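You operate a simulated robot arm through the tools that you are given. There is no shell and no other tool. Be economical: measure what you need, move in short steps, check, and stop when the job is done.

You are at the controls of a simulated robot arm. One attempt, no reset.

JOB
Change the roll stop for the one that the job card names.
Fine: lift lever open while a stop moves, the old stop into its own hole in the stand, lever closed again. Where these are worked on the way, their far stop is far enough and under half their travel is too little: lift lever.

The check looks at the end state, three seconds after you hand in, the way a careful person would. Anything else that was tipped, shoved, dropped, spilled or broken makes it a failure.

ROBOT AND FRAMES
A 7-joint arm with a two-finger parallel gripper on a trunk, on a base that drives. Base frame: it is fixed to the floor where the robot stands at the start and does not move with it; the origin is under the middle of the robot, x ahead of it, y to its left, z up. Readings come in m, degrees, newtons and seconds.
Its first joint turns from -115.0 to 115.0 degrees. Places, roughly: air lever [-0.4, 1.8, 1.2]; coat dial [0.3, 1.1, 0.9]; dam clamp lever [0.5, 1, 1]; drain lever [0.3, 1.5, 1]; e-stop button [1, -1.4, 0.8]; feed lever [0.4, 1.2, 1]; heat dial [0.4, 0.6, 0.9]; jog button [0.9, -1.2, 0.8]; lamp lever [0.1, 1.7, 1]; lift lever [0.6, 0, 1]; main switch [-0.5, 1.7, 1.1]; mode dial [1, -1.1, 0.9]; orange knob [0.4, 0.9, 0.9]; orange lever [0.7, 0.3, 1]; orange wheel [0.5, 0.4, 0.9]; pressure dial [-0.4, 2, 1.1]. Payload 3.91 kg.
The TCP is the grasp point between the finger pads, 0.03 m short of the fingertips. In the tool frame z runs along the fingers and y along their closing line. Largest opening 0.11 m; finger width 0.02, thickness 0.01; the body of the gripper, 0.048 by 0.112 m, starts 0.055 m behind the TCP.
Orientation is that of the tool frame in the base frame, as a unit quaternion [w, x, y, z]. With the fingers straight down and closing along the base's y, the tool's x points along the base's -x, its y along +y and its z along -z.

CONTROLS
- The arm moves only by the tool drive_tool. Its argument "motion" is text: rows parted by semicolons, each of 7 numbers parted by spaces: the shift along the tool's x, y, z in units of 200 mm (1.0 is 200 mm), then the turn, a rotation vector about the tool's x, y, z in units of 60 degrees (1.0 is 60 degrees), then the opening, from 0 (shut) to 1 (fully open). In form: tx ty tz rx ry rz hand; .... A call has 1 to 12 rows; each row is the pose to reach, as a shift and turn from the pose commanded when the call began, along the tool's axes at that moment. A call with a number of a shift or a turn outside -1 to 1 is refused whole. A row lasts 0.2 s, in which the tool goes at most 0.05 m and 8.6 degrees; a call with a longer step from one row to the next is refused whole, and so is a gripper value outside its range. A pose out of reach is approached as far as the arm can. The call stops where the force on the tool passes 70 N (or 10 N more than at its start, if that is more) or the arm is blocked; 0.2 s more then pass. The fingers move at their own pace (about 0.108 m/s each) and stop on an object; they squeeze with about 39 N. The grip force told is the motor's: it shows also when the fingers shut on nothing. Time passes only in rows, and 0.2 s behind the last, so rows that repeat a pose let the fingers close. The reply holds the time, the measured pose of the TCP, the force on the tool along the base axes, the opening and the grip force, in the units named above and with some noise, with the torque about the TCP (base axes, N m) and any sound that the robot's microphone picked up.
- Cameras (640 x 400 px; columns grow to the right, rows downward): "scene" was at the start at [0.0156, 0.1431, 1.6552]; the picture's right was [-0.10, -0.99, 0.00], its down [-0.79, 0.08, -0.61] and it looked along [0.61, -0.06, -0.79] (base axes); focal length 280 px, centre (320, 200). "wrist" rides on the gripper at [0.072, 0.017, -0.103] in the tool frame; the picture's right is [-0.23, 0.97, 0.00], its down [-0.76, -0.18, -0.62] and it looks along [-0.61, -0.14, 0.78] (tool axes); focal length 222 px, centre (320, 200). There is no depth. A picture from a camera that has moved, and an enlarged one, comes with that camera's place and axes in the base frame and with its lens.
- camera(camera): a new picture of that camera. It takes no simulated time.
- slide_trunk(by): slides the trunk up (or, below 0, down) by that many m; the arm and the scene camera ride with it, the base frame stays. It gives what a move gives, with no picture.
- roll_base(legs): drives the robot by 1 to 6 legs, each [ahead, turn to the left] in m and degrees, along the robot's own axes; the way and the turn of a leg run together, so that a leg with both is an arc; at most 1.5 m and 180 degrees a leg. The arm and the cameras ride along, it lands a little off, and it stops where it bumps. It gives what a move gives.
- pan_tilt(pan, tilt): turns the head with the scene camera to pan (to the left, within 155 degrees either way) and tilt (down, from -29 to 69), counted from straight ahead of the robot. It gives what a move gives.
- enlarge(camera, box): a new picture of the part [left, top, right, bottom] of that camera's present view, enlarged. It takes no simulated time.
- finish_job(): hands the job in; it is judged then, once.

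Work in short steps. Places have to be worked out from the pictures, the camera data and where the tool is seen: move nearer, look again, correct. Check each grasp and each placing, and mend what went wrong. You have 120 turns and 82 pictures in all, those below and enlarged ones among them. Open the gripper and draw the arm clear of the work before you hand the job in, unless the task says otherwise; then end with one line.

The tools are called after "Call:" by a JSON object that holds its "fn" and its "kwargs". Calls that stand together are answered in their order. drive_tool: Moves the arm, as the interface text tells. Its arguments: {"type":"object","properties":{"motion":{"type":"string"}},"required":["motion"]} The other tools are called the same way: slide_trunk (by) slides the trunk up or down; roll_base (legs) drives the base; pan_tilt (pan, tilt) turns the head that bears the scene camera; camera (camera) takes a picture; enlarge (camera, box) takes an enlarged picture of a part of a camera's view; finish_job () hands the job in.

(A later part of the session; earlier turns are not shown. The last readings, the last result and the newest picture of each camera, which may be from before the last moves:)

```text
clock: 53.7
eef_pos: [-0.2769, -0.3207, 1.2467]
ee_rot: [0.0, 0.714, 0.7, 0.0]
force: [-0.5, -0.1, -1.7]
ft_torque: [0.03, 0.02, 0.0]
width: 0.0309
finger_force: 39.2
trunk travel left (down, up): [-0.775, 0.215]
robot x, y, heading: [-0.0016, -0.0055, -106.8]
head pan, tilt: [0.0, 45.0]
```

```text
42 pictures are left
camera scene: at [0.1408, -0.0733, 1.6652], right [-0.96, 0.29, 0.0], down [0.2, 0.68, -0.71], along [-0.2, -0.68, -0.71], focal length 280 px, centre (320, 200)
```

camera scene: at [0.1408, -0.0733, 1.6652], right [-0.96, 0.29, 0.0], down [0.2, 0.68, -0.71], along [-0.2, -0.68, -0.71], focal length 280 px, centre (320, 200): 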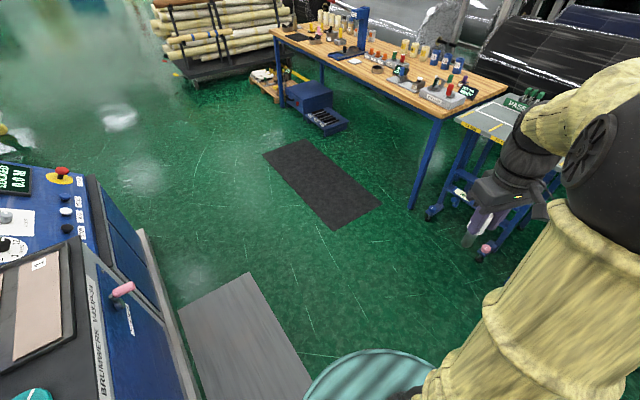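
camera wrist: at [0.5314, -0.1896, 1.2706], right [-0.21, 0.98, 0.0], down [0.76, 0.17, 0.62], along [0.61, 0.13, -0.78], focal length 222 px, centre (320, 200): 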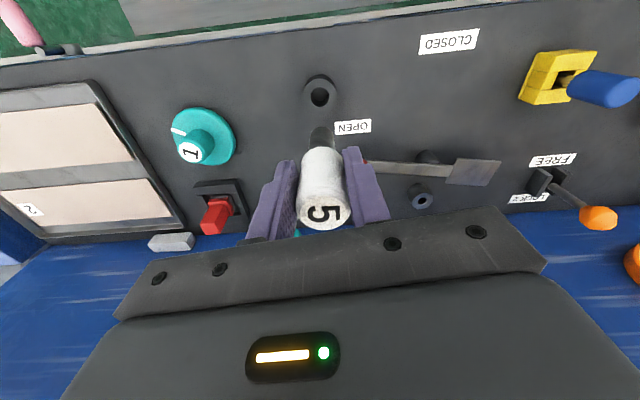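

Blocked again symmetrically: the base's rear corner meets the panel. I turn back to heading 0, back off 0.4 m, then turn right to face the stand.

Call:
{"fn": "roll_base", "kwargs": {"legs": [[0, 107], [-0.42, 0], [0, -168]]}}

Call:
{"fn": "camera", "kwargs": {"camera": "scene"}}

```text
clock: 67.6
eef_pos: [-0.8289, 0.0918, 1.2469]
ee_rot: [0.0, 0.972, 0.234, 0.001]
force: [-0.3, 0.1, -1.5]
ft_torque: [-0.01, -0.04, -0.03]
width: 0.0309
finger_force: 38.8
trunk travel left (down, up): [-0.775, 0.215]
robot x, y, heading: [-0.4185, -0.0046, -168.4]
head pan, tilt: [0.0, 45.0]
```

```text
41 pictures are left
camera scene: at [-0.4104, -0.1595, 1.6652], right [-0.2, 0.98, 0.0], down [0.69, 0.14, -0.71], along [-0.69, -0.14, -0.71], focal length 280 px, centre (320, 200)
```

scene: 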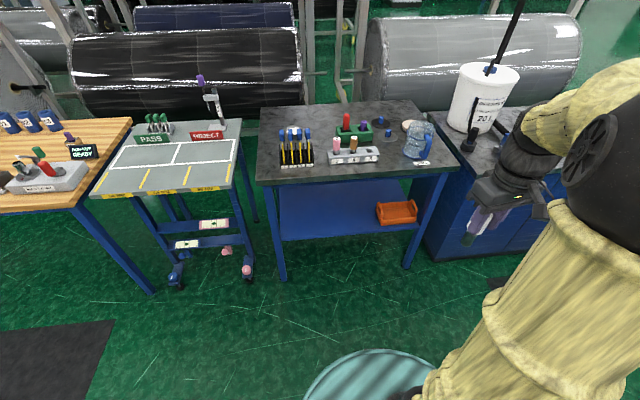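

The stand's middle is at ≈(-1.50,-0.22), right ahead. I drive 0.47 m on and look.

Call:
{"fn": "roll_base", "kwargs": {"legs": [[0.47, 0]]}}

Call:
{"fn": "pan_tilt", "kwargs": {"pan": 10, "tilt": 55}}

Call:
{"fn": "camera", "kwargs": {"camera": "scene"}}

Call:
{"fn": "camera", "kwargs": {"camera": "wrist"}}

```text
clock: 70.4
eef_pos: [-1.2886, 0.0007, 1.2471]
ee_rot: [0.0, 0.973, 0.232, 0.0]
force: [-0.9, 1.0, -1.2]
ft_torque: [0.01, -0.03, 0.0]
width: 0.0309
finger_force: 38.9
trunk travel left (down, up): [-0.775, 0.215]
robot x, y, heading: [-0.8792, -0.0938, -168.7]
head pan, tilt: [0.0, 45.0]
```

```text
clock: 71.1
eef_pos: [-1.2875, 0.0016, 1.2463]
ee_rot: [0.0, 0.973, 0.231, 0.0]
force: [0.1, 0.1, -1.9]
ft_torque: [0.01, -0.02, 0.0]
width: 0.0309
finger_force: 39.4
trunk travel left (down, up): [-0.775, 0.215]
robot x, y, heading: [-0.8832, -0.1012, -169.0]
head pan, tilt: [10.0, 55.0]
```

```text
40 pictures are left
camera scene: at [-0.8587, -0.2619, 1.6518], right [-0.36, 0.93, 0.0], down [0.76, 0.3, -0.57], along [-0.54, -0.21, -0.82], focal length 280 px, centre (320, 200)
```

scene: 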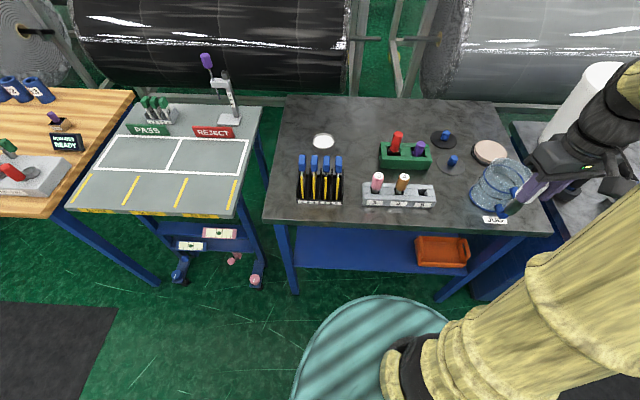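

```text
39 pictures are left
camera wrist: at [-1.2154, 0.0191, 1.3494], right [0.24, -0.97, 0.0], down [-0.76, -0.18, 0.62], along [-0.61, -0.15, -0.78], focal length 222 px, centre (320, 200)
```

wrist: 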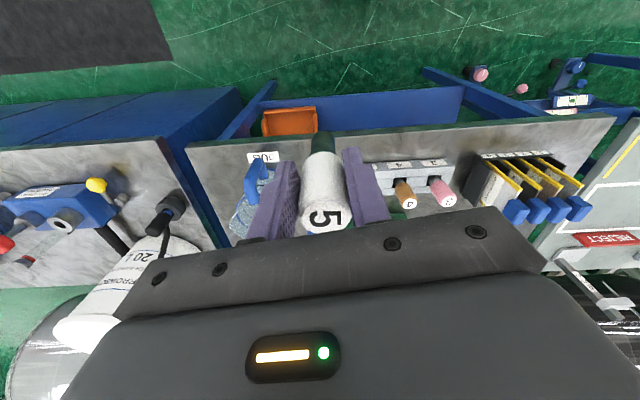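

I enlarge the stand in the scene view to locate the holes.

Call:
{"fn": "enlarge", "kwargs": {"camera": "scene", "box": [345, 130, 505, 230]}}

Call:
{"fn": "enlarge", "kwargs": {"camera": "wrist", "box": [340, 120, 500, 220]}}

```text
4.00 times, centred on (425, 180) of scene
camera zoom: at [-0.8587, -0.2619, 1.6518], right [-0.36, 0.93, 0.0], down [0.76, 0.3, -0.57], along [-0.54, -0.21, -0.82], focal length 1118 px, centre (-100, 280)
```

zoom: 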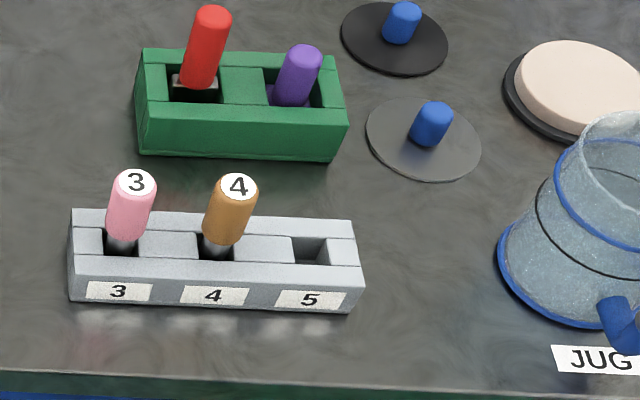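

```text
4.00 times, centred on (420, 170) of wrist
camera zoom: at [-1.2154, 0.0191, 1.3494], right [0.24, -0.97, 0.0], down [-0.76, -0.18, 0.62], along [-0.61, -0.15, -0.78], focal length 888 px, centre (-80, 320)
```

zoom: 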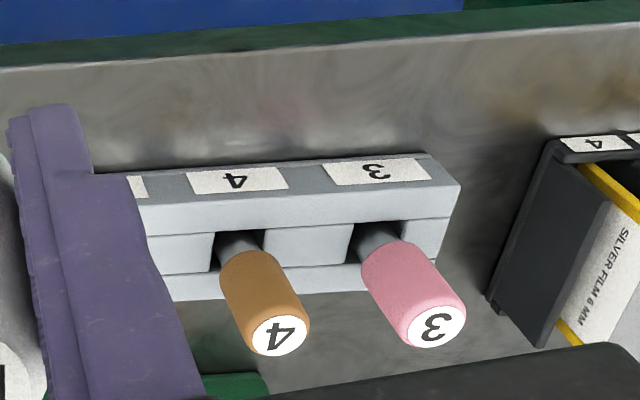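

Stand holes worked out: 3 ≈(-1.424,-0.294), 4 ≈(-1.450,-0.222), 5 ≈(-1.475,-0.152), top z≈0.937. I move over hole 5 at height.

Call:
{"fn": "drive_tool", "kwargs": {"motion": "-0.2 0.05 0 0 0 0 0; -0.4 0.1 0 0 0 0 0; -0.6 0.16 0 0 0 0 0; -0.8 0.21 0 0 0 0 0; -1 0.261 0 0 0 0 0; -1 0.261 0 0 0 0 0"}}

Call:
{"fn": "drive_tool", "kwargs": {"motion": "-0.18 0 0 0 0 0 0; -0.18 0 0.2 0 0 0 0; -0.18 0 0.4 0 0 0 0; -0.18 0 0.58 0 0 0 0; -0.18 0 0.58 0 0 0 0"}}

Call:
{"fn": "camera", "kwargs": {"camera": "wrist"}}

Call:
{"fn": "enlarge", "kwargs": {"camera": "scene", "box": [345, 110, 505, 230]}}

```text
clock: 72.5
eef_pos: [-1.442, -0.1367, 1.248]
ee_rot: [-0.001, 0.973, 0.231, 0.0]
force: [-0.6, -0.1, -1.7]
ft_torque: [-0.03, 0.01, 0.03]
width: 0.031
finger_force: 38.6
trunk travel left (down, up): [-0.775, 0.215]
robot x, y, heading: [-0.8794, -0.0946, -169.0]
head pan, tilt: [10.0, 55.0]
```

```text
clock: 73.7
eef_pos: [-1.4738, -0.1536, 1.1301]
ee_rot: [0.0, 0.973, 0.231, 0.0]
force: [0.6, -0.9, -1.7]
ft_torque: [0.02, 0.0, -0.03]
width: 0.0309
finger_force: 38.7
trunk travel left (down, up): [-0.775, 0.215]
robot x, y, heading: [-0.8781, -0.0953, -168.8]
head pan, tilt: [10.0, 55.0]
```

```text
36 pictures are left
camera wrist: at [-1.4015, -0.1351, 1.2328], right [0.24, -0.97, 0.0], down [-0.76, -0.18, 0.62], along [-0.61, -0.15, -0.78], focal length 222 px, centre (320, 200)
```

wrist: 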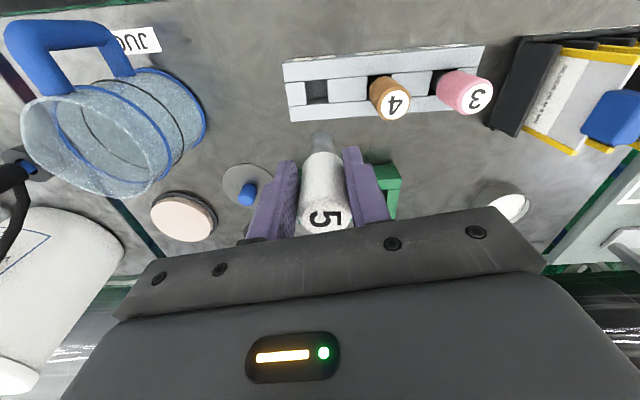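

```text
3.33 times, centred on (425, 170) of scene
camera zoom: at [-0.8587, -0.262, 1.6518], right [-0.36, 0.93, 0.0], down [0.76, 0.3, -0.57], along [-0.53, -0.21, -0.82], focal length 932 px, centre (-30, 300)
```

zoom: 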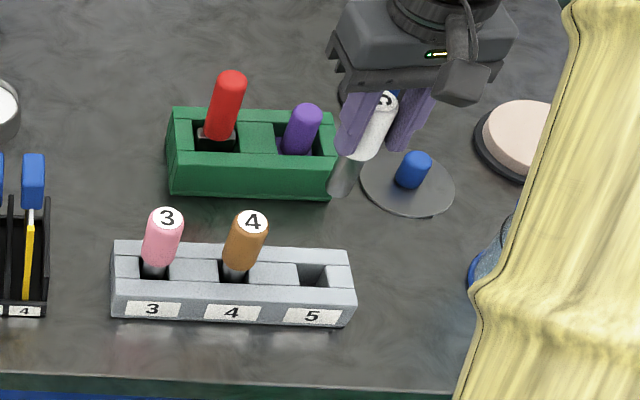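

The pin is about 4 mm off the hole in y. I correct, lower until the pin tip is ~3 cm above the stand, and look closely.

Call:
{"fn": "drive_tool", "kwargs": {"motion": "0.009 -0.018 0.15 0 0 0 0; 0.009 -0.018 0.28 0 0 0 0; 0.009 -0.018 0.38 0 0 0 0; 0.009 -0.018 0.38 0 0 0 0"}}

Call:
{"fn": "enlarge", "kwargs": {"camera": "wrist", "box": [240, 40, 400, 140]}}

Call:
{"fn": "enlarge", "kwargs": {"camera": "scene", "box": [385, 130, 465, 210]}}

```text
clock: 74.7
eef_pos: [-1.4756, -0.1465, 1.054]
ee_rot: [0.0, 0.973, 0.232, 0.0]
force: [-1.4, 0.4, -1.0]
ft_torque: [-0.01, -0.03, -0.05]
width: 0.0308
finger_force: 39.0
trunk travel left (down, up): [-0.775, 0.215]
robot x, y, heading: [-0.879, -0.0939, -168.7]
head pan, tilt: [10.0, 55.0]
```

```text
4.00 times, centred on (320, 90) of wrist
camera zoom: at [-1.403, -0.1292, 1.1566], right [0.24, -0.97, 0.0], down [-0.76, -0.18, 0.62], along [-0.61, -0.15, -0.78], focal length 888 px, centre (320, 640)
```

zoom: 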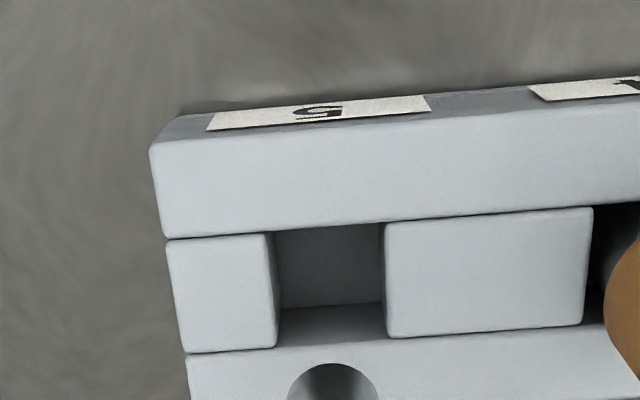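

```text
5.00 times, centred on (425, 170) of scene
camera zoom: at [-0.8585, -0.2621, 1.6518], right [-0.36, 0.93, 0.0], down [0.76, 0.3, -0.57], along [-0.53, -0.21, -0.82], focal length 1397 px, centre (-205, 350)
```

zoom: 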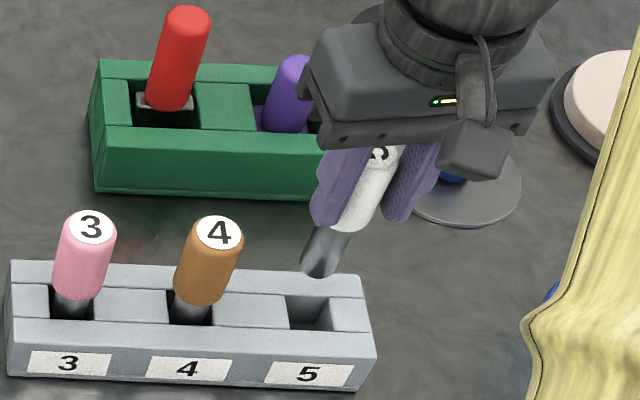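

Laterally the pin is aligned with hole 5; the fore-aft offset is still vague. I lower 3 cm more, shifting 4 mm towards the robot, and look again.

Call:
{"fn": "drive_tool", "kwargs": {"motion": "0.018 0.009 0.07 0 0 0 0; 0.018 0.009 0.14 0 0 0 0; 0.018 0.009 0.14 0 0 0 0"}}

Call:
{"fn": "enlarge", "kwargs": {"camera": "wrist", "box": [240, 60, 400, 160]}}

Call:
{"fn": "enlarge", "kwargs": {"camera": "scene", "box": [385, 140, 465, 210]}}

```text
clock: 75.5
eef_pos: [-1.4704, -0.1475, 1.0329]
ee_rot: [0.0, 0.973, 0.231, -0.007]
force: [0.1, 0.1, 47.2]
ft_torque: [-0.33, 0.48, 0.01]
width: 0.031
finger_force: 38.7
trunk travel left (down, up): [-0.775, 0.215]
robot x, y, heading: [-0.8819, -0.0925, -168.8]
head pan, tilt: [10.0, 55.0]
```

```text
4.00 times, centred on (320, 110) of wrist
camera zoom: at [-1.396, -0.13, 1.1343], right [0.24, -0.97, 0.0], down [-0.75, -0.18, 0.63], along [-0.62, -0.15, -0.77], focal length 888 px, centre (320, 560)
```

zoom: 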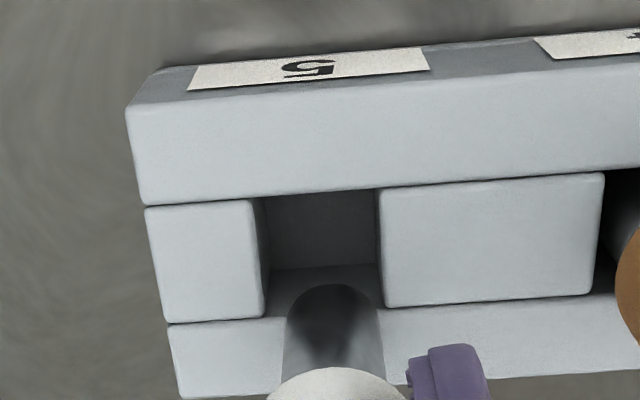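

```text
5.71 times, centred on (425, 175) of scene
camera zoom: at [-0.8529, -0.2615, 1.6525], right [-0.36, 0.93, 0.0], down [0.76, 0.3, -0.58], along [-0.54, -0.21, -0.82], focal length 1597 px, centre (-280, 343)
```

zoom: 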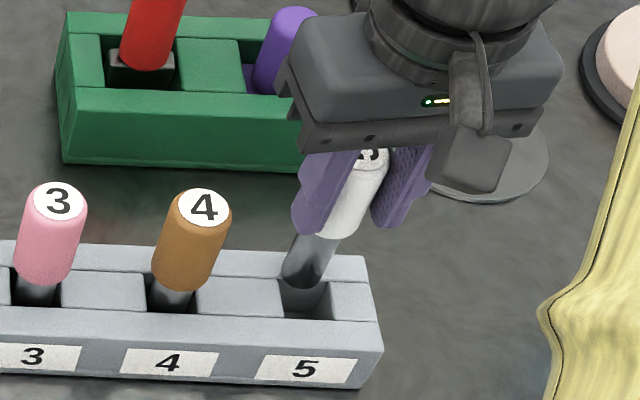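

The pin touched the stand's far rail (47 N), about 15 mm too far from the robot. I rise 3 cm and shift that much back.

Call:
{"fn": "drive_tool", "kwargs": {"motion": "0 0 -0.1 0 0 0 0; 0.04 0 -0.15 0 0 0 0; 0.07 0.009 -0.15 0 0 0 0; 0.07 0.009 -0.15 0 0 0 0"}}

Call:
{"fn": "enlarge", "kwargs": {"camera": "wrist", "box": [220, 40, 420, 165]}}

Call:
{"fn": "enlarge", "kwargs": {"camera": "scene", "box": [385, 130, 465, 210]}}

```text
clock: 76.5
eef_pos: [-1.4593, -0.142, 1.0568]
ee_rot: [-0.001, 0.973, 0.232, 0.001]
force: [-0.2, -0.1, -1.6]
ft_torque: [0.02, -0.02, -0.01]
width: 0.0308
finger_force: 39.4
trunk travel left (down, up): [-0.775, 0.215]
robot x, y, heading: [-0.8828, -0.0951, -168.7]
head pan, tilt: [10.0, 55.0]
```

```text
3.20 times, centred on (320, 102) of wrist
camera zoom: at [-1.3857, -0.1248, 1.1591], right [0.24, -0.97, 0.0], down [-0.76, -0.18, 0.62], along [-0.6, -0.15, -0.78], focal length 711 px, centre (320, 512)
```

zoom: 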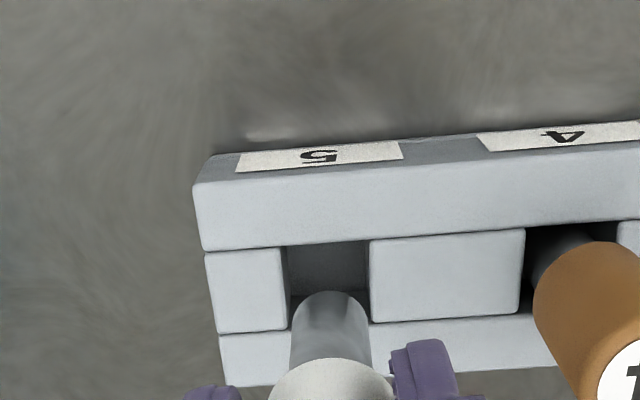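

```text
5.00 times, centred on (425, 170) of scene
camera zoom: at [-0.8589, -0.262, 1.6517], right [-0.36, 0.93, 0.0], down [0.76, 0.3, -0.57], along [-0.53, -0.21, -0.82], focal length 1397 px, centre (-205, 350)
```

zoom: 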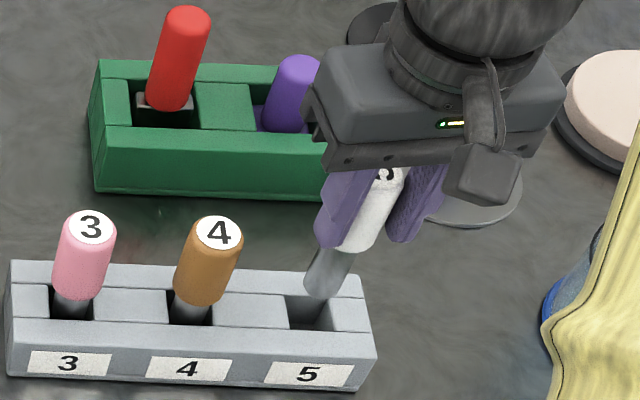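

Now the pin lines up with hole 5 in the wrist view. I lower carefully past the contact height (1.033) to see if it enters.

Call:
{"fn": "drive_tool", "kwargs": {"motion": "0 0 0.06 0 0 0 0; 0 0 0.12 0 0 0 0; 0 0 0.17 0 0 0 0; 0 0 0.17 0 0 0 0"}}

Call:
{"fn": "enlarge", "kwargs": {"camera": "wrist", "box": [220, 60, 420, 185]}}

```text
clock: 77.5
eef_pos: [-1.4577, -0.1412, 1.0223]
ee_rot: [0.0, 0.973, 0.232, 0.0]
force: [-0.1, 0.3, -0.6]
ft_torque: [0.01, -0.01, 0.03]
width: 0.031
finger_force: 39.4
trunk travel left (down, up): [-0.775, 0.215]
robot x, y, heading: [-0.8771, -0.0959, -168.7]
head pan, tilt: [10.0, 55.0]
```

```text
3.20 times, centred on (320, 122) of wrist
camera zoom: at [-1.3848, -0.1241, 1.1245], right [0.24, -0.97, 0.0], down [-0.76, -0.18, 0.62], along [-0.61, -0.15, -0.78], focal length 711 px, centre (320, 448)
```

zoom: 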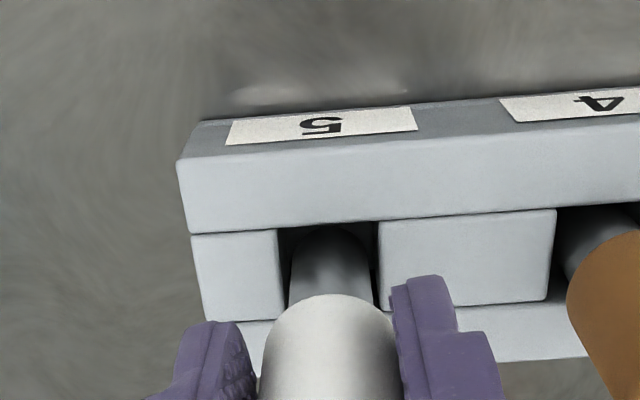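

It has entered, no force. I lower on until it seats (expected TCP ≈0.985).

Call:
{"fn": "drive_tool", "kwargs": {"motion": "0 0 0.06 0 0 0 0; 0 0 0.12 0 0 0 0; 0 0 0.16 0 0 0 0; 0 0 0.19 0 0 0 0; 0 0 0.21 0 0 0 0; 0 0 0.21 0 0 0 0"}}

Call:
{"fn": "enlarge", "kwargs": {"camera": "scene", "box": [365, 140, 465, 210]}}

```text
clock: 78.9
eef_pos: [-1.4534, -0.1424, 0.9864]
ee_rot: [-0.001, 0.973, 0.231, -0.004]
force: [14.4, 2.4, 54.7]
ft_torque: [-0.38, 0.18, 0.1]
width: 0.0264
finger_force: 38.8
trunk travel left (down, up): [-0.775, 0.215]
robot x, y, heading: [-0.8782, -0.0965, -168.8]
head pan, tilt: [10.0, 55.0]
```

```text
5.71 times, centred on (415, 175) of scene
camera zoom: at [-0.8498, -0.2609, 1.6519], right [-0.36, 0.93, 0.0], down [0.76, 0.3, -0.58], along [-0.54, -0.21, -0.82], focal length 1597 px, centre (-223, 343)
```

zoom: 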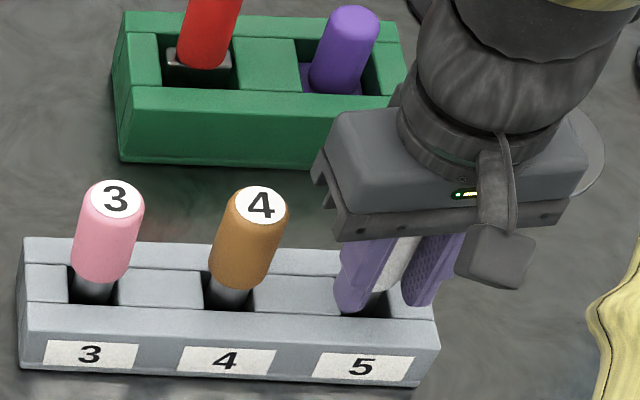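

Seated (54 N at z 0.986). I open the fingers moderately and rise.

Call:
{"fn": "drive_tool", "kwargs": {"motion": "0 0 -0.01 0 0 0 0.2; 0 0 -0.02 0 0 0 0.5; 0 0 -0.02 0 0 0 0.6; 0 0 -0.02 0 0 0 0.6; 0 0 -0.15 0 0 0 0.6; 0 0 -0.35 0 0 0 0.6; 0 0 -0.55 0 0 0 0.6; 0 0 -0.7 0 0 0 0.6; 0 0 -0.7 0 0 0 0.6"}}

Call:
{"fn": "camera", "kwargs": {"camera": "wrist"}}

Call:
{"fn": "enlarge", "kwargs": {"camera": "scene", "box": [365, 140, 465, 210]}}

```text
clock: 80.9
eef_pos: [-1.4586, -0.1433, 1.1213]
ee_rot: [0.0, 0.973, 0.232, 0.0]
force: [0.5, -0.3, -0.1]
ft_torque: [-0.02, 0.02, -0.03]
width: 0.0663
finger_force: 0.0
trunk travel left (down, up): [-0.775, 0.215]
robot x, y, heading: [-0.8813, -0.0961, -168.7]
head pan, tilt: [10.0, 55.0]
```

```text
26 pictures are left
camera wrist: at [-1.386, -0.1256, 1.2233], right [0.24, -0.97, 0.0], down [-0.76, -0.18, 0.62], along [-0.61, -0.15, -0.78], focal length 222 px, centre (320, 200)
```

wrist: 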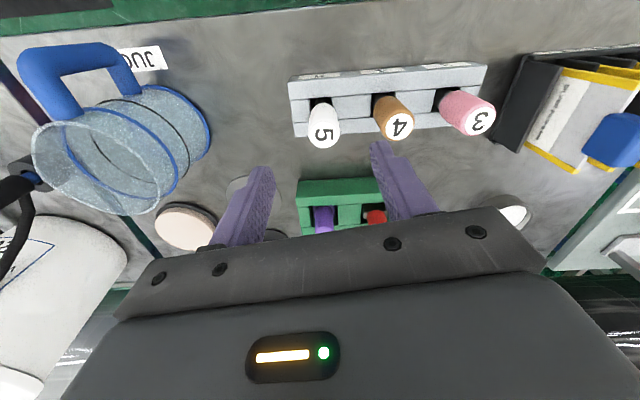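

```text
5.71 times, centred on (415, 175) of scene
camera zoom: at [-0.8589, -0.2621, 1.6517], right [-0.36, 0.93, 0.0], down [0.76, 0.3, -0.57], along [-0.53, -0.21, -0.82], focal length 1597 px, centre (-223, 343)
```

zoom: 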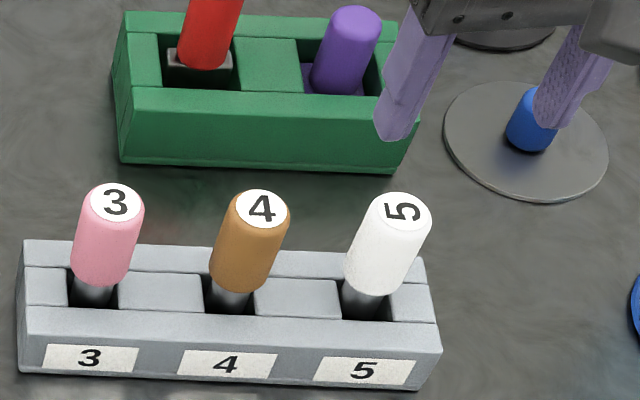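

Stop 5 stands in its own hole, level with the others. Now over stop 3 at ≈(-1.423,-0.294), staying high.

Call:
{"fn": "drive_tool", "kwargs": {"motion": "-0.04 0.19 0 0 0 0 0.65; -0.09 0.38 0 0 0 0 0.65; -0.13 0.57 0 0 0 0 0.65; -0.177 0.755 0 0 0 0 0.65; -0.177 0.755 0.2 0 0 0 0.65; -0.177 0.755 0.2 0 0 0 0.65"}}

Call:
{"fn": "camera", "kwargs": {"camera": "wrist"}}

```text
clock: 82.3
eef_pos: [-1.421, -0.2927, 1.0819]
ee_rot: [0.0, 0.973, 0.232, 0.001]
force: [0.0, -0.2, -0.2]
ft_torque: [0.0, -0.01, 0.01]
width: 0.0716
finger_force: 0.0
trunk travel left (down, up): [-0.775, 0.215]
robot x, y, heading: [-0.8802, -0.0993, -168.8]
head pan, tilt: [10.0, 55.0]
```

```text
24 pictures are left
camera wrist: at [-1.3482, -0.2753, 1.1844], right [0.24, -0.97, 0.0], down [-0.76, -0.18, 0.62], along [-0.61, -0.15, -0.78], focal length 222 px, centre (320, 200)
```

wrist: 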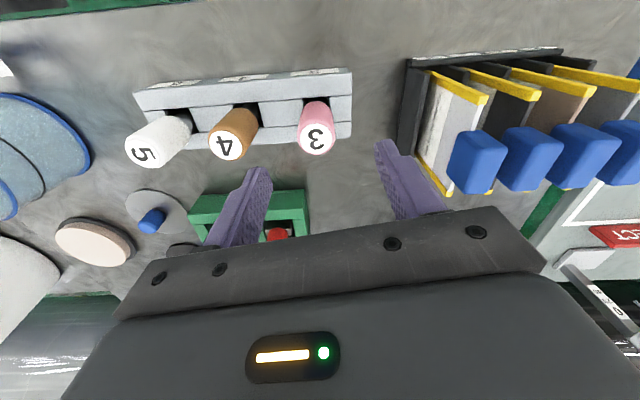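

Stop 3 lies centred, within about 3 mm. I correct and lower part way, then check again.

Call:
{"fn": "drive_tool", "kwargs": {"motion": "-0.002 -0.018 0.15 0 0 0 0.65; -0.002 -0.018 0.3 0 0 0 0.65; -0.002 -0.018 0.42 0 0 0 0.65; -0.002 -0.018 0.42 0 0 0 0.65"}}

Call:
{"fn": "camera", "kwargs": {"camera": "wrist"}}

```text
clock: 83.3
eef_pos: [-1.423, -0.2886, 0.9975]
ee_rot: [0.0, 0.973, 0.232, 0.0]
force: [0.0, -0.8, -0.6]
ft_torque: [-0.03, 0.0, -0.02]
width: 0.0717
finger_force: 0.1
trunk travel left (down, up): [-0.775, 0.215]
robot x, y, heading: [-0.8824, -0.0947, -168.8]
head pan, tilt: [10.0, 55.0]
```

```text
23 pictures are left
camera wrist: at [-1.3494, -0.2708, 1.0998], right [0.24, -0.97, 0.0], down [-0.76, -0.18, 0.62], along [-0.61, -0.15, -0.78], focal length 222 px, centre (320, 200)
```

wrist: 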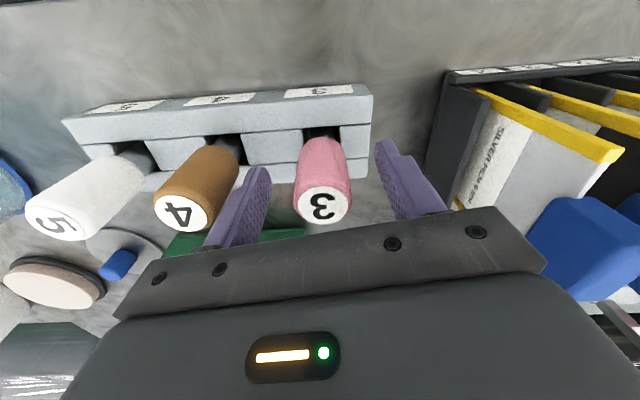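

Well placed. I shift 2 mm back, lower 1 cm and close.

Call:
{"fn": "drive_tool", "kwargs": {"motion": "0.01 0.005 0.05 0 0 0 0.65; 0.01 0.005 0.05 0 0 0 0.4; 0.01 0.005 0.05 0 0 0 0; 0.01 0.005 0.05 0 0 0 0; 0.01 0.005 0.05 0 0 0 0; 0.01 0.005 0.05 0 0 0 0"}}

Call:
{"fn": "enlarge", "kwargs": {"camera": "wrist", "box": [220, 100, 420, 225]}}

```text
clock: 84.7
eef_pos: [-1.4197, -0.2887, 0.9874]
ee_rot: [0.001, 0.973, 0.232, 0.001]
force: [-0.5, -0.9, 0.1]
ft_torque: [0.02, -0.01, -0.03]
width: 0.0311
finger_force: 39.2
trunk travel left (down, up): [-0.775, 0.215]
robot x, y, heading: [-0.883, -0.0956, -168.7]
head pan, tilt: [10.0, 55.0]
```

```text
3.20 times, centred on (320, 162) of wrist
camera zoom: at [-1.3478, -0.2711, 1.0902], right [0.24, -0.97, 0.0], down [-0.76, -0.18, 0.62], along [-0.61, -0.15, -0.78], focal length 711 px, centre (320, 320)
```

zoom: 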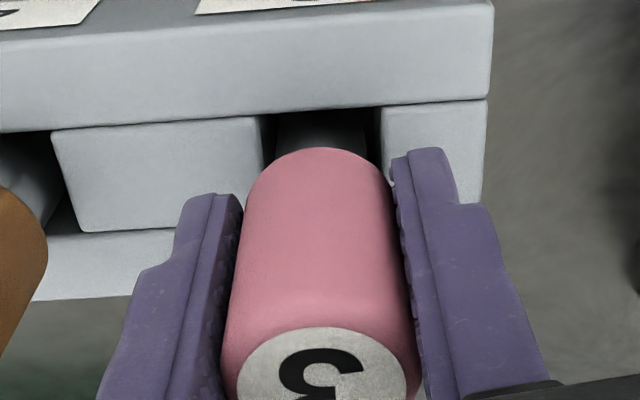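

Firm full-diameter grip (31.1 mm). I lift straight up.

Call:
{"fn": "drive_tool", "kwargs": {"motion": "0 0 -0.1 0 0 0 0; 0 0 -0.25 0 0 0 0; 0 0 -0.45 0 0 0 0; 0 0 -0.65 0 0 0 0; 0 0 -0.85 0 0 0 0; 0 0 -1 0 0 0 0; 0 0 -1 0 0 0 0"}}

Call:
{"fn": "camera", "kwargs": {"camera": "wrist"}}

Call:
{"fn": "camera", "kwargs": {"camera": "scene"}}

```text
clock: 86.3
eef_pos: [-1.4214, -0.2908, 1.1891]
ee_rot: [0.001, 0.973, 0.231, 0.0]
force: [-0.1, 0.3, -1.8]
ft_torque: [0.01, -0.01, -0.04]
width: 0.031
finger_force: 39.1
trunk travel left (down, up): [-0.775, 0.215]
robot x, y, heading: [-0.8786, -0.0928, -168.8]
head pan, tilt: [10.0, 55.0]
```

```text
21 pictures are left
camera wrist: at [-1.3489, -0.2736, 1.2906], right [0.24, -0.97, 0.0], down [-0.76, -0.18, 0.62], along [-0.6, -0.15, -0.78], focal length 222 px, centre (320, 200)
```

wrist: 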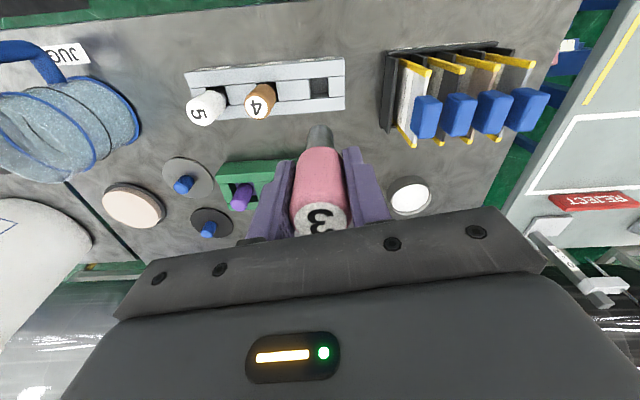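

```text
20 pictures are left
camera scene: at [-0.859, -0.2622, 1.6517], right [-0.36, 0.93, 0.0], down [0.76, 0.3, -0.57], along [-0.53, -0.21, -0.82], focal length 280 px, centre (320, 200)
```

scene: 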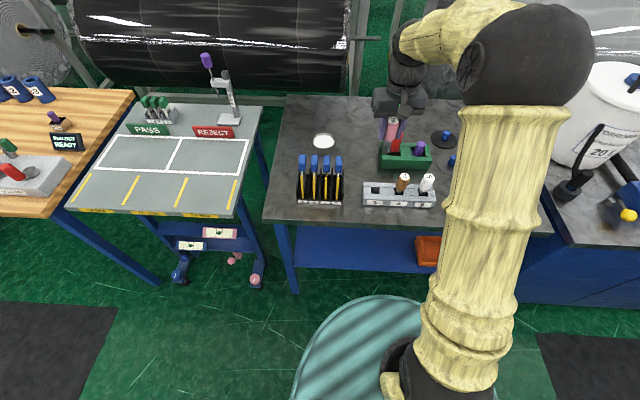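

Stop 3 is out cleanly. I retract the arm, back off, turn left to face the panel and drive up to it.

Call:
{"fn": "drive_tool", "kwargs": {"motion": "0.1 -0.05 -0.15 0 0 0 0; 0.25 -0.13 -0.3 0 0 0 0; 0.42 -0.22 -0.3 0 0 0 0; 0.59 -0.32 -0.3 0 0 0 0; 0.76 -0.41 -0.3 0 0 0 0; 0.92 -0.5 -0.3 0 0 0 0; 1 -0.55 -0.3 0 0 0 0; 1 -0.55 -0.3 0 0 0 0"}}

Call:
{"fn": "roll_base", "kwargs": {"legs": [[-0.47, 0], [0, 168.7], [0.3, 0]]}}

Call:
{"fn": "pan_tilt", "kwargs": {"pan": 15, "tilt": 50}}

Call:
{"fn": "camera", "kwargs": {"camera": "scene"}}

```text
clock: 88.1
eef_pos: [-1.2926, -0.1026, 1.2478]
ee_rot: [0.0, 0.973, 0.231, 0.0]
force: [0.1, -0.6, -2.2]
ft_torque: [-0.01, -0.02, 0.0]
width: 0.031
finger_force: 38.4
trunk travel left (down, up): [-0.775, 0.215]
robot x, y, heading: [-0.8789, -0.0953, -168.8]
head pan, tilt: [10.0, 55.0]
```

```text
clock: 99.6
eef_pos: [0.2823, -0.0141, 1.2462]
ee_rot: [0.0, -0.179, 0.984, 0.0]
force: [1.8, 0.1, -0.6]
ft_torque: [-0.04, 0.04, 0.02]
width: 0.0309
finger_force: 39.2
trunk travel left (down, up): [-0.775, 0.215]
robot x, y, heading: [-0.1291, 0.0232, 4.9]
head pan, tilt: [10.0, 55.0]
```

```text
clock: 100.3
eef_pos: [0.2817, -0.0155, 1.2462]
ee_rot: [0.0, -0.18, 0.984, 0.0]
force: [0.0, -0.2, -1.6]
ft_torque: [0.01, -0.02, -0.02]
width: 0.031
finger_force: 38.9
trunk travel left (down, up): [-0.775, 0.215]
robot x, y, heading: [-0.1288, 0.0246, 4.8]
head pan, tilt: [15.0, 50.0]
```

```text
19 pictures are left
camera scene: at [-0.1278, 0.1952, 1.6583], right [0.34, -0.94, 0.0], down [-0.72, -0.26, -0.64], along [0.6, 0.22, -0.77], focal length 280 px, centre (320, 200)
```

scene: 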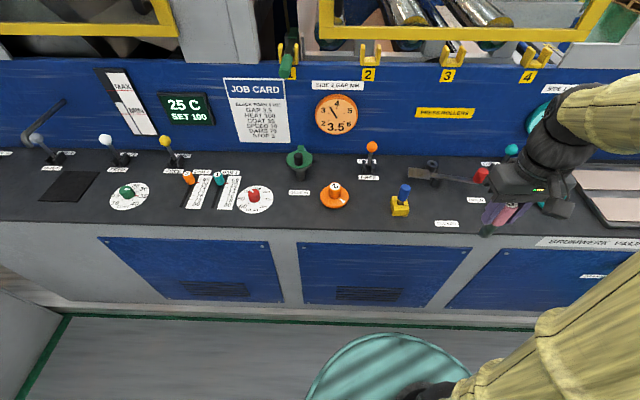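

I straighten out and go the last 0.1 m.

Call:
{"fn": "roll_base", "kwargs": {"legs": [[0, -4.8], [0.1, 0]]}}

Call:
{"fn": "pan_tilt", "kwargs": {"pan": 8, "tilt": 55}}

```text
clock: 101.9
eef_pos: [0.3762, -0.0484, 1.2464]
ee_rot: [0.0, -0.138, 0.99, 0.0]
force: [-0.3, 0.6, -0.5]
ft_torque: [-0.03, 0.03, 0.01]
width: 0.031
finger_force: 39.2
trunk travel left (down, up): [-0.775, 0.215]
robot x, y, heading: [-0.0234, 0.0216, 0.0]
head pan, tilt: [15.0, 50.0]
```

```text
clock: 102.6
eef_pos: [0.3764, -0.049, 1.2473]
ee_rot: [0.0, -0.137, 0.991, 0.0]
force: [0.9, 0.0, -1.1]
ft_torque: [-0.01, -0.01, -0.01]
width: 0.031
finger_force: 39.4
trunk travel left (down, up): [-0.775, 0.215]
robot x, y, heading: [-0.0286, 0.0254, -0.0]
head pan, tilt: [8.0, 55.0]
```

Robot is squarely at the panel. I carry stop 3 over the socket (0.6035,-0.175) at height.

Call:
{"fn": "drive_tool", "kwargs": {"motion": "-0.13 -0.13 0 0 0 0 0; -0.26 -0.26 0 0 0 0 0; -0.39 -0.39 0 0 0 0 0; -0.52 -0.52 0 0 0 0 0; -0.65 -0.65 0 0 0 0 0; -0.79 -0.78 0 0 0 0 0; -0.922 -0.915 0 0 0 0 0; -0.922 -0.915 0.2 0 0 0 0; -0.922 -0.915 0.4 0 0 0 0; -0.922 -0.915 0.575 0 0 0 0; -0.922 -0.915 0.575 0 0 0 0"}}

Call:
{"fn": "camera", "kwargs": {"camera": "wrist"}}

Call:
{"fn": "enlarge", "kwargs": {"camera": "scene", "box": [380, 120, 480, 220]}}

```text
clock: 105.0
eef_pos: [0.6018, -0.1751, 1.1322]
ee_rot: [0.0, -0.137, 0.991, 0.0]
force: [-0.1, 0.2, -1.5]
ft_torque: [0.0, 0.0, 0.0]
width: 0.0312
finger_force: 39.1
trunk travel left (down, up): [-0.775, 0.215]
robot x, y, heading: [-0.0247, 0.0204, 0.1]
head pan, tilt: [8.0, 55.0]
```

```text
18 pictures are left
camera wrist: at [0.5287, -0.1783, 1.2354], right [-0.05, 1.0, 0.0], down [0.78, 0.04, 0.62], along [0.62, 0.03, -0.78], focal length 222 px, centre (320, 200)
```

wrist: 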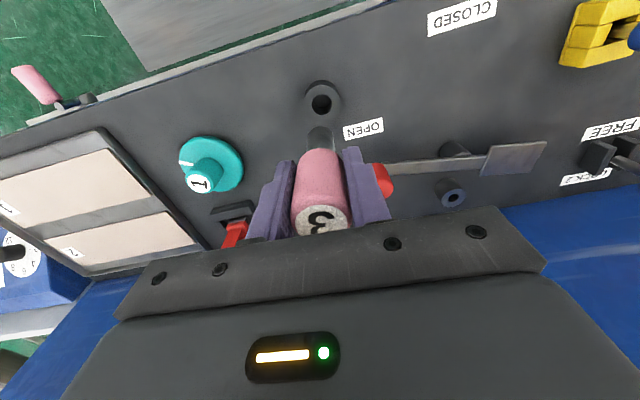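

```text
4.00 times, centred on (430, 170) of scene
camera zoom: at [-0.0164, 0.1846, 1.6518], right [0.14, -0.99, 0.0], down [-0.81, -0.11, -0.57], along [0.57, 0.08, -0.82], focal length 1118 px, centre (-120, 320)
```

zoom: 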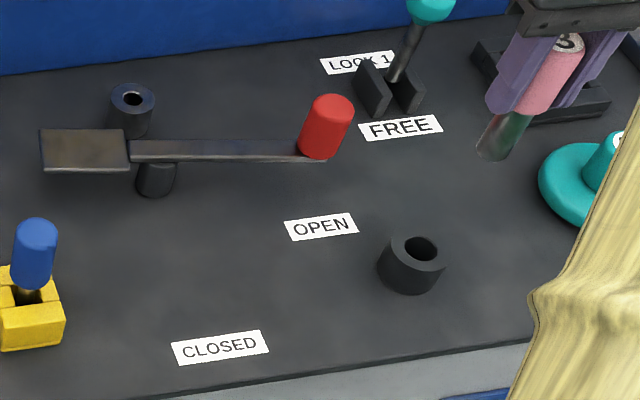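

Laterally aligned with the socket. I lower until the pin is just above the cup and check fore-aft.

Call:
{"fn": "drive_tool", "kwargs": {"motion": "0 0 0.15 0 0 0 0; 0 0 0.28 0 0 0 0; 0 0 0.36 0 0 0 0; 0 0 0.36 0 0 0 0"}}

Call:
{"fn": "enlarge", "kwargs": {"camera": "wrist", "box": [220, 50, 420, 175]}}

Call:
{"fn": "enlarge", "kwargs": {"camera": "scene", "box": [390, 130, 490, 210]}}

```text
clock: 106.0
eef_pos: [0.6031, -0.175, 1.0586]
ee_rot: [0.0, -0.137, 0.991, -0.001]
force: [-0.2, -0.2, -1.3]
ft_torque: [0.02, 0.01, 0.02]
width: 0.0313
finger_force: 38.7
trunk travel left (down, up): [-0.775, 0.215]
robot x, y, heading: [-0.0312, 0.022, 0.0]
head pan, tilt: [8.0, 55.0]
```

```text
3.20 times, centred on (320, 112) of wrist
camera zoom: at [0.5287, -0.1782, 1.1617], right [-0.05, 1.0, 0.0], down [0.78, 0.04, 0.62], along [0.62, 0.03, -0.78], focal length 711 px, centre (320, 480)
```

zoom: 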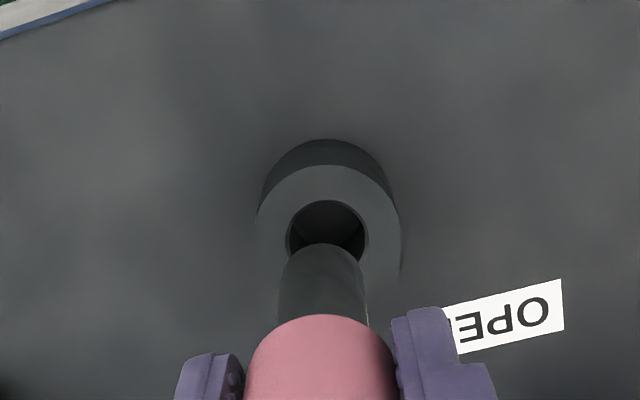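

```text
5.00 times, centred on (440, 170) of scene
camera zoom: at [-0.0165, 0.1846, 1.6518], right [0.14, -0.99, 0.0], down [-0.81, -0.11, -0.57], along [0.57, 0.08, -0.82], focal length 1397 px, centre (-280, 350)
```

zoom: 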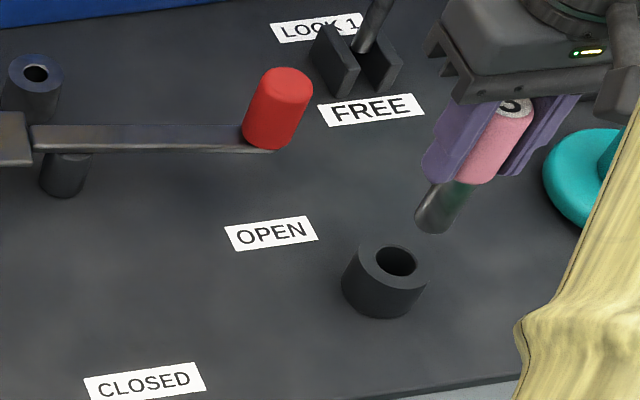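

Wrist and scene rays agree: the pin tip is at (0.602,-0.174,0.99), the socket hole at (0.609,-0.172, top 0.94). I shift 6 mm away from the robot, lower 3 cm, look again.

Call:
{"fn": "drive_tool", "kwargs": {"motion": "-0.032 0.001 0.05 0 0 0 0; -0.032 0.001 0.11 0 0 0 0; -0.032 0.001 0.15 0 0 0 0; -0.032 0.001 0.15 0 0 0 0"}}

Call:
{"fn": "enlarge", "kwargs": {"camera": "wrist", "box": [220, 50, 420, 175]}}

Call:
{"fn": "enlarge", "kwargs": {"camera": "scene", "box": [390, 130, 490, 210]}}

```text
clock: 107.0
eef_pos: [0.6092, -0.1738, 1.0298]
ee_rot: [0.001, -0.137, 0.991, 0.0]
force: [0.5, 0.0, -0.8]
ft_torque: [0.01, 0.02, 0.01]
width: 0.0309
finger_force: 38.6
trunk travel left (down, up): [-0.775, 0.215]
robot x, y, heading: [-0.0318, 0.0231, -0.1]
head pan, tilt: [8.0, 55.0]
```

```text
3.20 times, centred on (320, 112) of wrist
camera zoom: at [0.5358, -0.177, 1.1325], right [-0.05, 1.0, 0.0], down [0.78, 0.04, 0.62], along [0.62, 0.03, -0.78], focal length 711 px, centre (320, 480)
```

zoom: 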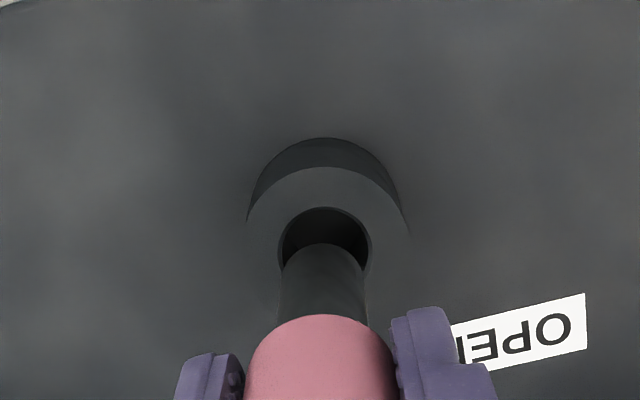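

```text
5.00 times, centred on (440, 170) of scene
camera zoom: at [-0.0164, 0.1846, 1.6518], right [0.14, -0.99, 0.0], down [-0.81, -0.11, -0.57], along [0.57, 0.08, -0.82], focal length 1397 px, centre (-280, 350)
```

zoom: 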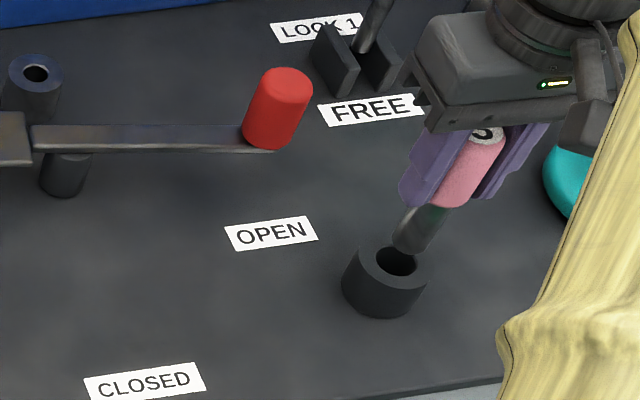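

Aligned within a millimetre or two in both views. I lower slowly into the socket.

Call:
{"fn": "drive_tool", "kwargs": {"motion": "0 0.007 0.05 0 0 0 0; 0 0.007 0.09 0 0 0 0; 0 0.007 0.12 0 0 0 0; 0 0.007 0.12 0 0 0 0"}}

Call:
{"fn": "enlarge", "kwargs": {"camera": "scene", "box": [390, 130, 490, 210]}}

```text
clock: 108.0
eef_pos: [0.6091, -0.1711, 1.0064]
ee_rot: [0.0, -0.137, 0.991, 0.0]
force: [0.0, 0.2, -1.9]
ft_torque: [-0.02, 0.01, 0.0]
width: 0.0309
finger_force: 39.0
trunk travel left (down, up): [-0.775, 0.215]
robot x, y, heading: [-0.0285, 0.0252, 0.1]
head pan, tilt: [8.0, 55.0]
```

```text
5.00 times, centred on (440, 170) of scene
camera zoom: at [-0.0163, 0.1846, 1.6518], right [0.14, -0.99, 0.0], down [-0.81, -0.11, -0.57], along [0.57, 0.08, -0.82], focal length 1397 px, centre (-280, 350)
```

zoom: 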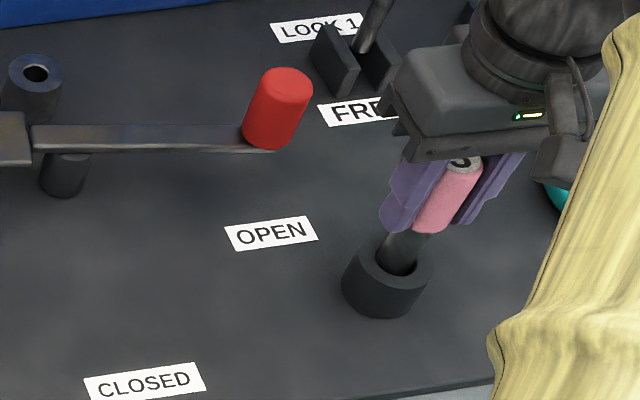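

The pin is in the socket. I continue lowering in 4 mm rows until it bottoms.

Call:
{"fn": "drive_tool", "kwargs": {"motion": "0 0 0.02 0 0 0 0; 0 0 0.04 0 0 0 0; 0 0 0.06 0 0 0 0; 0 0 0.08 0 0 0 0; 0 0 0.08 0 0 0 0"}}

```text
clock: 109.2
eef_pos: [0.6089, -0.1725, 0.9891]
ee_rot: [0.0, -0.137, 0.991, 0.0]
force: [-0.5, 0.0, -1.2]
ft_torque: [-0.01, 0.01, -0.02]
width: 0.0311
finger_force: 38.5
trunk travel left (down, up): [-0.775, 0.215]
robot x, y, heading: [-0.031, 0.0241, -0.2]
head pan, tilt: [8.0, 55.0]
```

Call:
{"fn": "drive_tool", "kwargs": {"motion": "0 0 0.02 0 0 0 0; 0 0 0.04 0 0 0 0; 0 0 0.06 0 0 0 0; 0 0 0.06 0 0 0 0"}}

Call:
{"fn": "enlarge", "kwargs": {"camera": "scene", "box": [390, 130, 490, 210]}}

```text
clock: 110.2
eef_pos: [0.609, -0.171, 0.9839]
ee_rot: [0.004, -0.137, 0.991, -0.002]
force: [-0.3, -0.7, 34.3]
ft_torque: [0.02, 0.09, 0.0]
width: 0.0311
finger_force: 39.8
trunk travel left (down, up): [-0.775, 0.215]
robot x, y, heading: [-0.03, 0.0251, -0.2]
head pan, tilt: [8.0, 55.0]
```

```text
5.00 times, centred on (440, 170) of scene
camera zoom: at [-0.0207, 0.1858, 1.6522], right [0.14, -0.99, 0.0], down [-0.81, -0.11, -0.58], along [0.57, 0.08, -0.82], focal length 1397 px, centre (-280, 350)
```

zoom: 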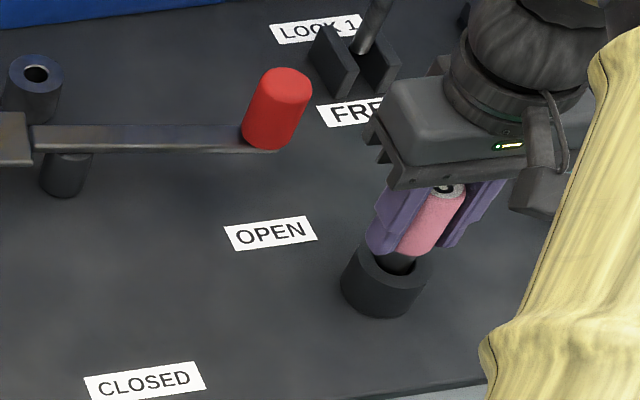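

Bottomed at z 0.984 with 34 N, upright. I release and rise straight up.

Call:
{"fn": "drive_tool", "kwargs": {"motion": "0 0 -0.025 0 0 0 0; 0 0 -0.025 0 0 0 0.25; 0 0 -0.025 0 0 0 0.5; 0 0 -0.025 0 0 0 0.55; 0 0 -0.15 0 0 0 0.55; 0 0 -0.35 0 0 0 0.55; 0 0 -0.55 0 0 0 0.6; 0 0 -0.75 0 0 0 0.6; 0 0 -0.75 0 0 0 0.6"}}

Call:
{"fn": "camera", "kwargs": {"camera": "wrist"}}

```text
clock: 112.2
eef_pos: [0.6116, -0.1733, 1.1278]
ee_rot: [0.0, -0.137, 0.991, 0.0]
force: [0.1, -0.4, -0.6]
ft_torque: [-0.02, -0.01, -0.01]
width: 0.0659
finger_force: 0.2
trunk travel left (down, up): [-0.775, 0.215]
robot x, y, heading: [-0.0271, 0.0239, -0.0]
head pan, tilt: [8.0, 55.0]
```

```text
10 pictures are left
camera wrist: at [0.5368, -0.1763, 1.2303], right [-0.05, 1.0, 0.0], down [0.78, 0.04, 0.62], along [0.62, 0.03, -0.78], focal length 222 px, centre (320, 200)
```

wrist: 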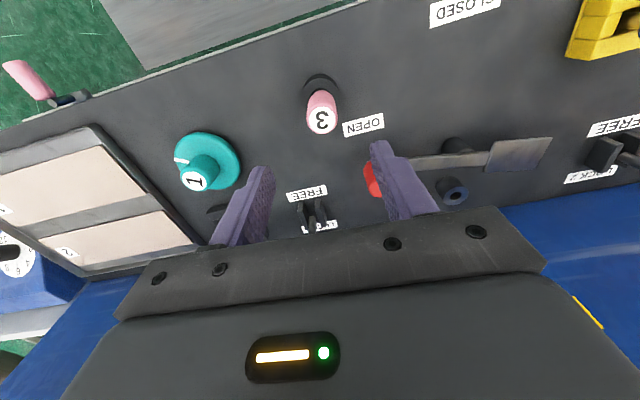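

Stop 3 stands upright in the socket. Now to the lever: I go above the knob (≈(0.697,-0.082)) with the tool turned along its tangent.

Call:
{"fn": "drive_tool", "kwargs": {"motion": "-0.07 0.04 0 0 0 -0.13 0.8; -0.14 0.09 0 0 0 -0.26 0.8; -0.21 0.13 0 0 0 -0.39 0.8; -0.28 0.17 0 0 0 -0.52 0.8; -0.35 0.21 0 0 0 -0.65 0.8; -0.42 0.26 0 0 0 -0.78 0.8; -0.49 0.3 0 0 0 -0.9 0.8; -0.543 0.332 0 0 0 -1 0.8; -0.543 0.332 0 0 0 -1 0.8"}}

Call:
{"fn": "camera", "kwargs": {"camera": "wrist"}}

```text
clock: 114.2
eef_pos: [0.6961, -0.0788, 1.1266]
ee_rot: [0.0, -0.615, 0.788, 0.0]
force: [-0.5, 0.3, 0.0]
ft_torque: [0.0, 0.02, 0.04]
width: 0.088
finger_force: 0.0
trunk travel left (down, up): [-0.775, 0.215]
robot x, y, heading: [-0.0298, 0.0204, 0.1]
head pan, tilt: [8.0, 55.0]
```

```text
9 pictures are left
camera wrist: at [0.663, -0.1442, 1.2299], right [-0.89, 0.46, 0.0], down [0.36, 0.7, 0.62], along [0.28, 0.55, -0.78], focal length 222 px, centre (320, 200)
```

wrist: 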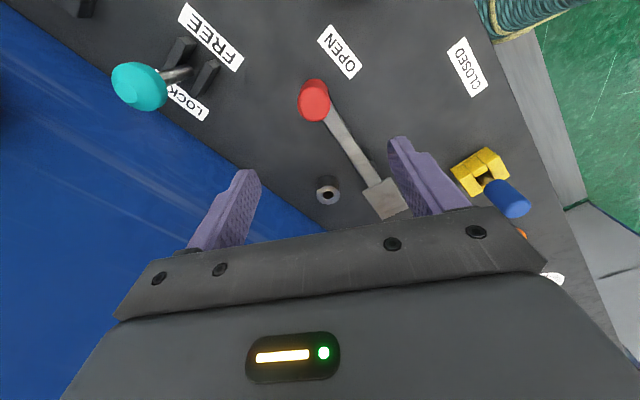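

Knob at ≈(0.697,-0.090). I correct 11 mm, lower with fingers straddling it and narrow.

Call:
{"fn": "drive_tool", "kwargs": {"motion": "0.052 -0.018 0.1 0 0 0 0.75; 0.052 -0.018 0.3 0 0 0 0.7; 0.052 -0.018 0.5 0 0 0 0.7; 0.052 -0.018 0.65 0 0 0 0.7; 0.052 -0.018 0.708 0 0 0 0.65; 0.052 -0.018 0.708 0 0 0 0.5; 0.052 -0.018 0.708 0 0 0 0.5"}}

Call:
{"fn": "camera", "kwargs": {"camera": "wrist"}}

```text
clock: 115.8
eef_pos: [0.697, -0.089, 0.9846]
ee_rot: [0.0, -0.615, 0.789, 0.0]
force: [-0.5, 0.6, -0.3]
ft_torque: [0.0, 0.0, -0.02]
width: 0.055
finger_force: 0.0
trunk travel left (down, up): [-0.775, 0.215]
robot x, y, heading: [-0.0299, 0.0207, 0.1]
head pan, tilt: [8.0, 55.0]
```

```text
8 pictures are left
camera wrist: at [0.6628, -0.1559, 1.088], right [-0.89, 0.46, 0.0], down [0.36, 0.69, 0.62], along [0.29, 0.55, -0.78], focal length 222 px, centre (320, 200)
```

wrist: 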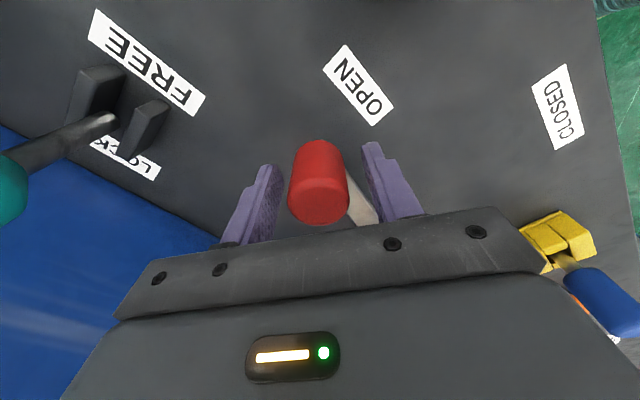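

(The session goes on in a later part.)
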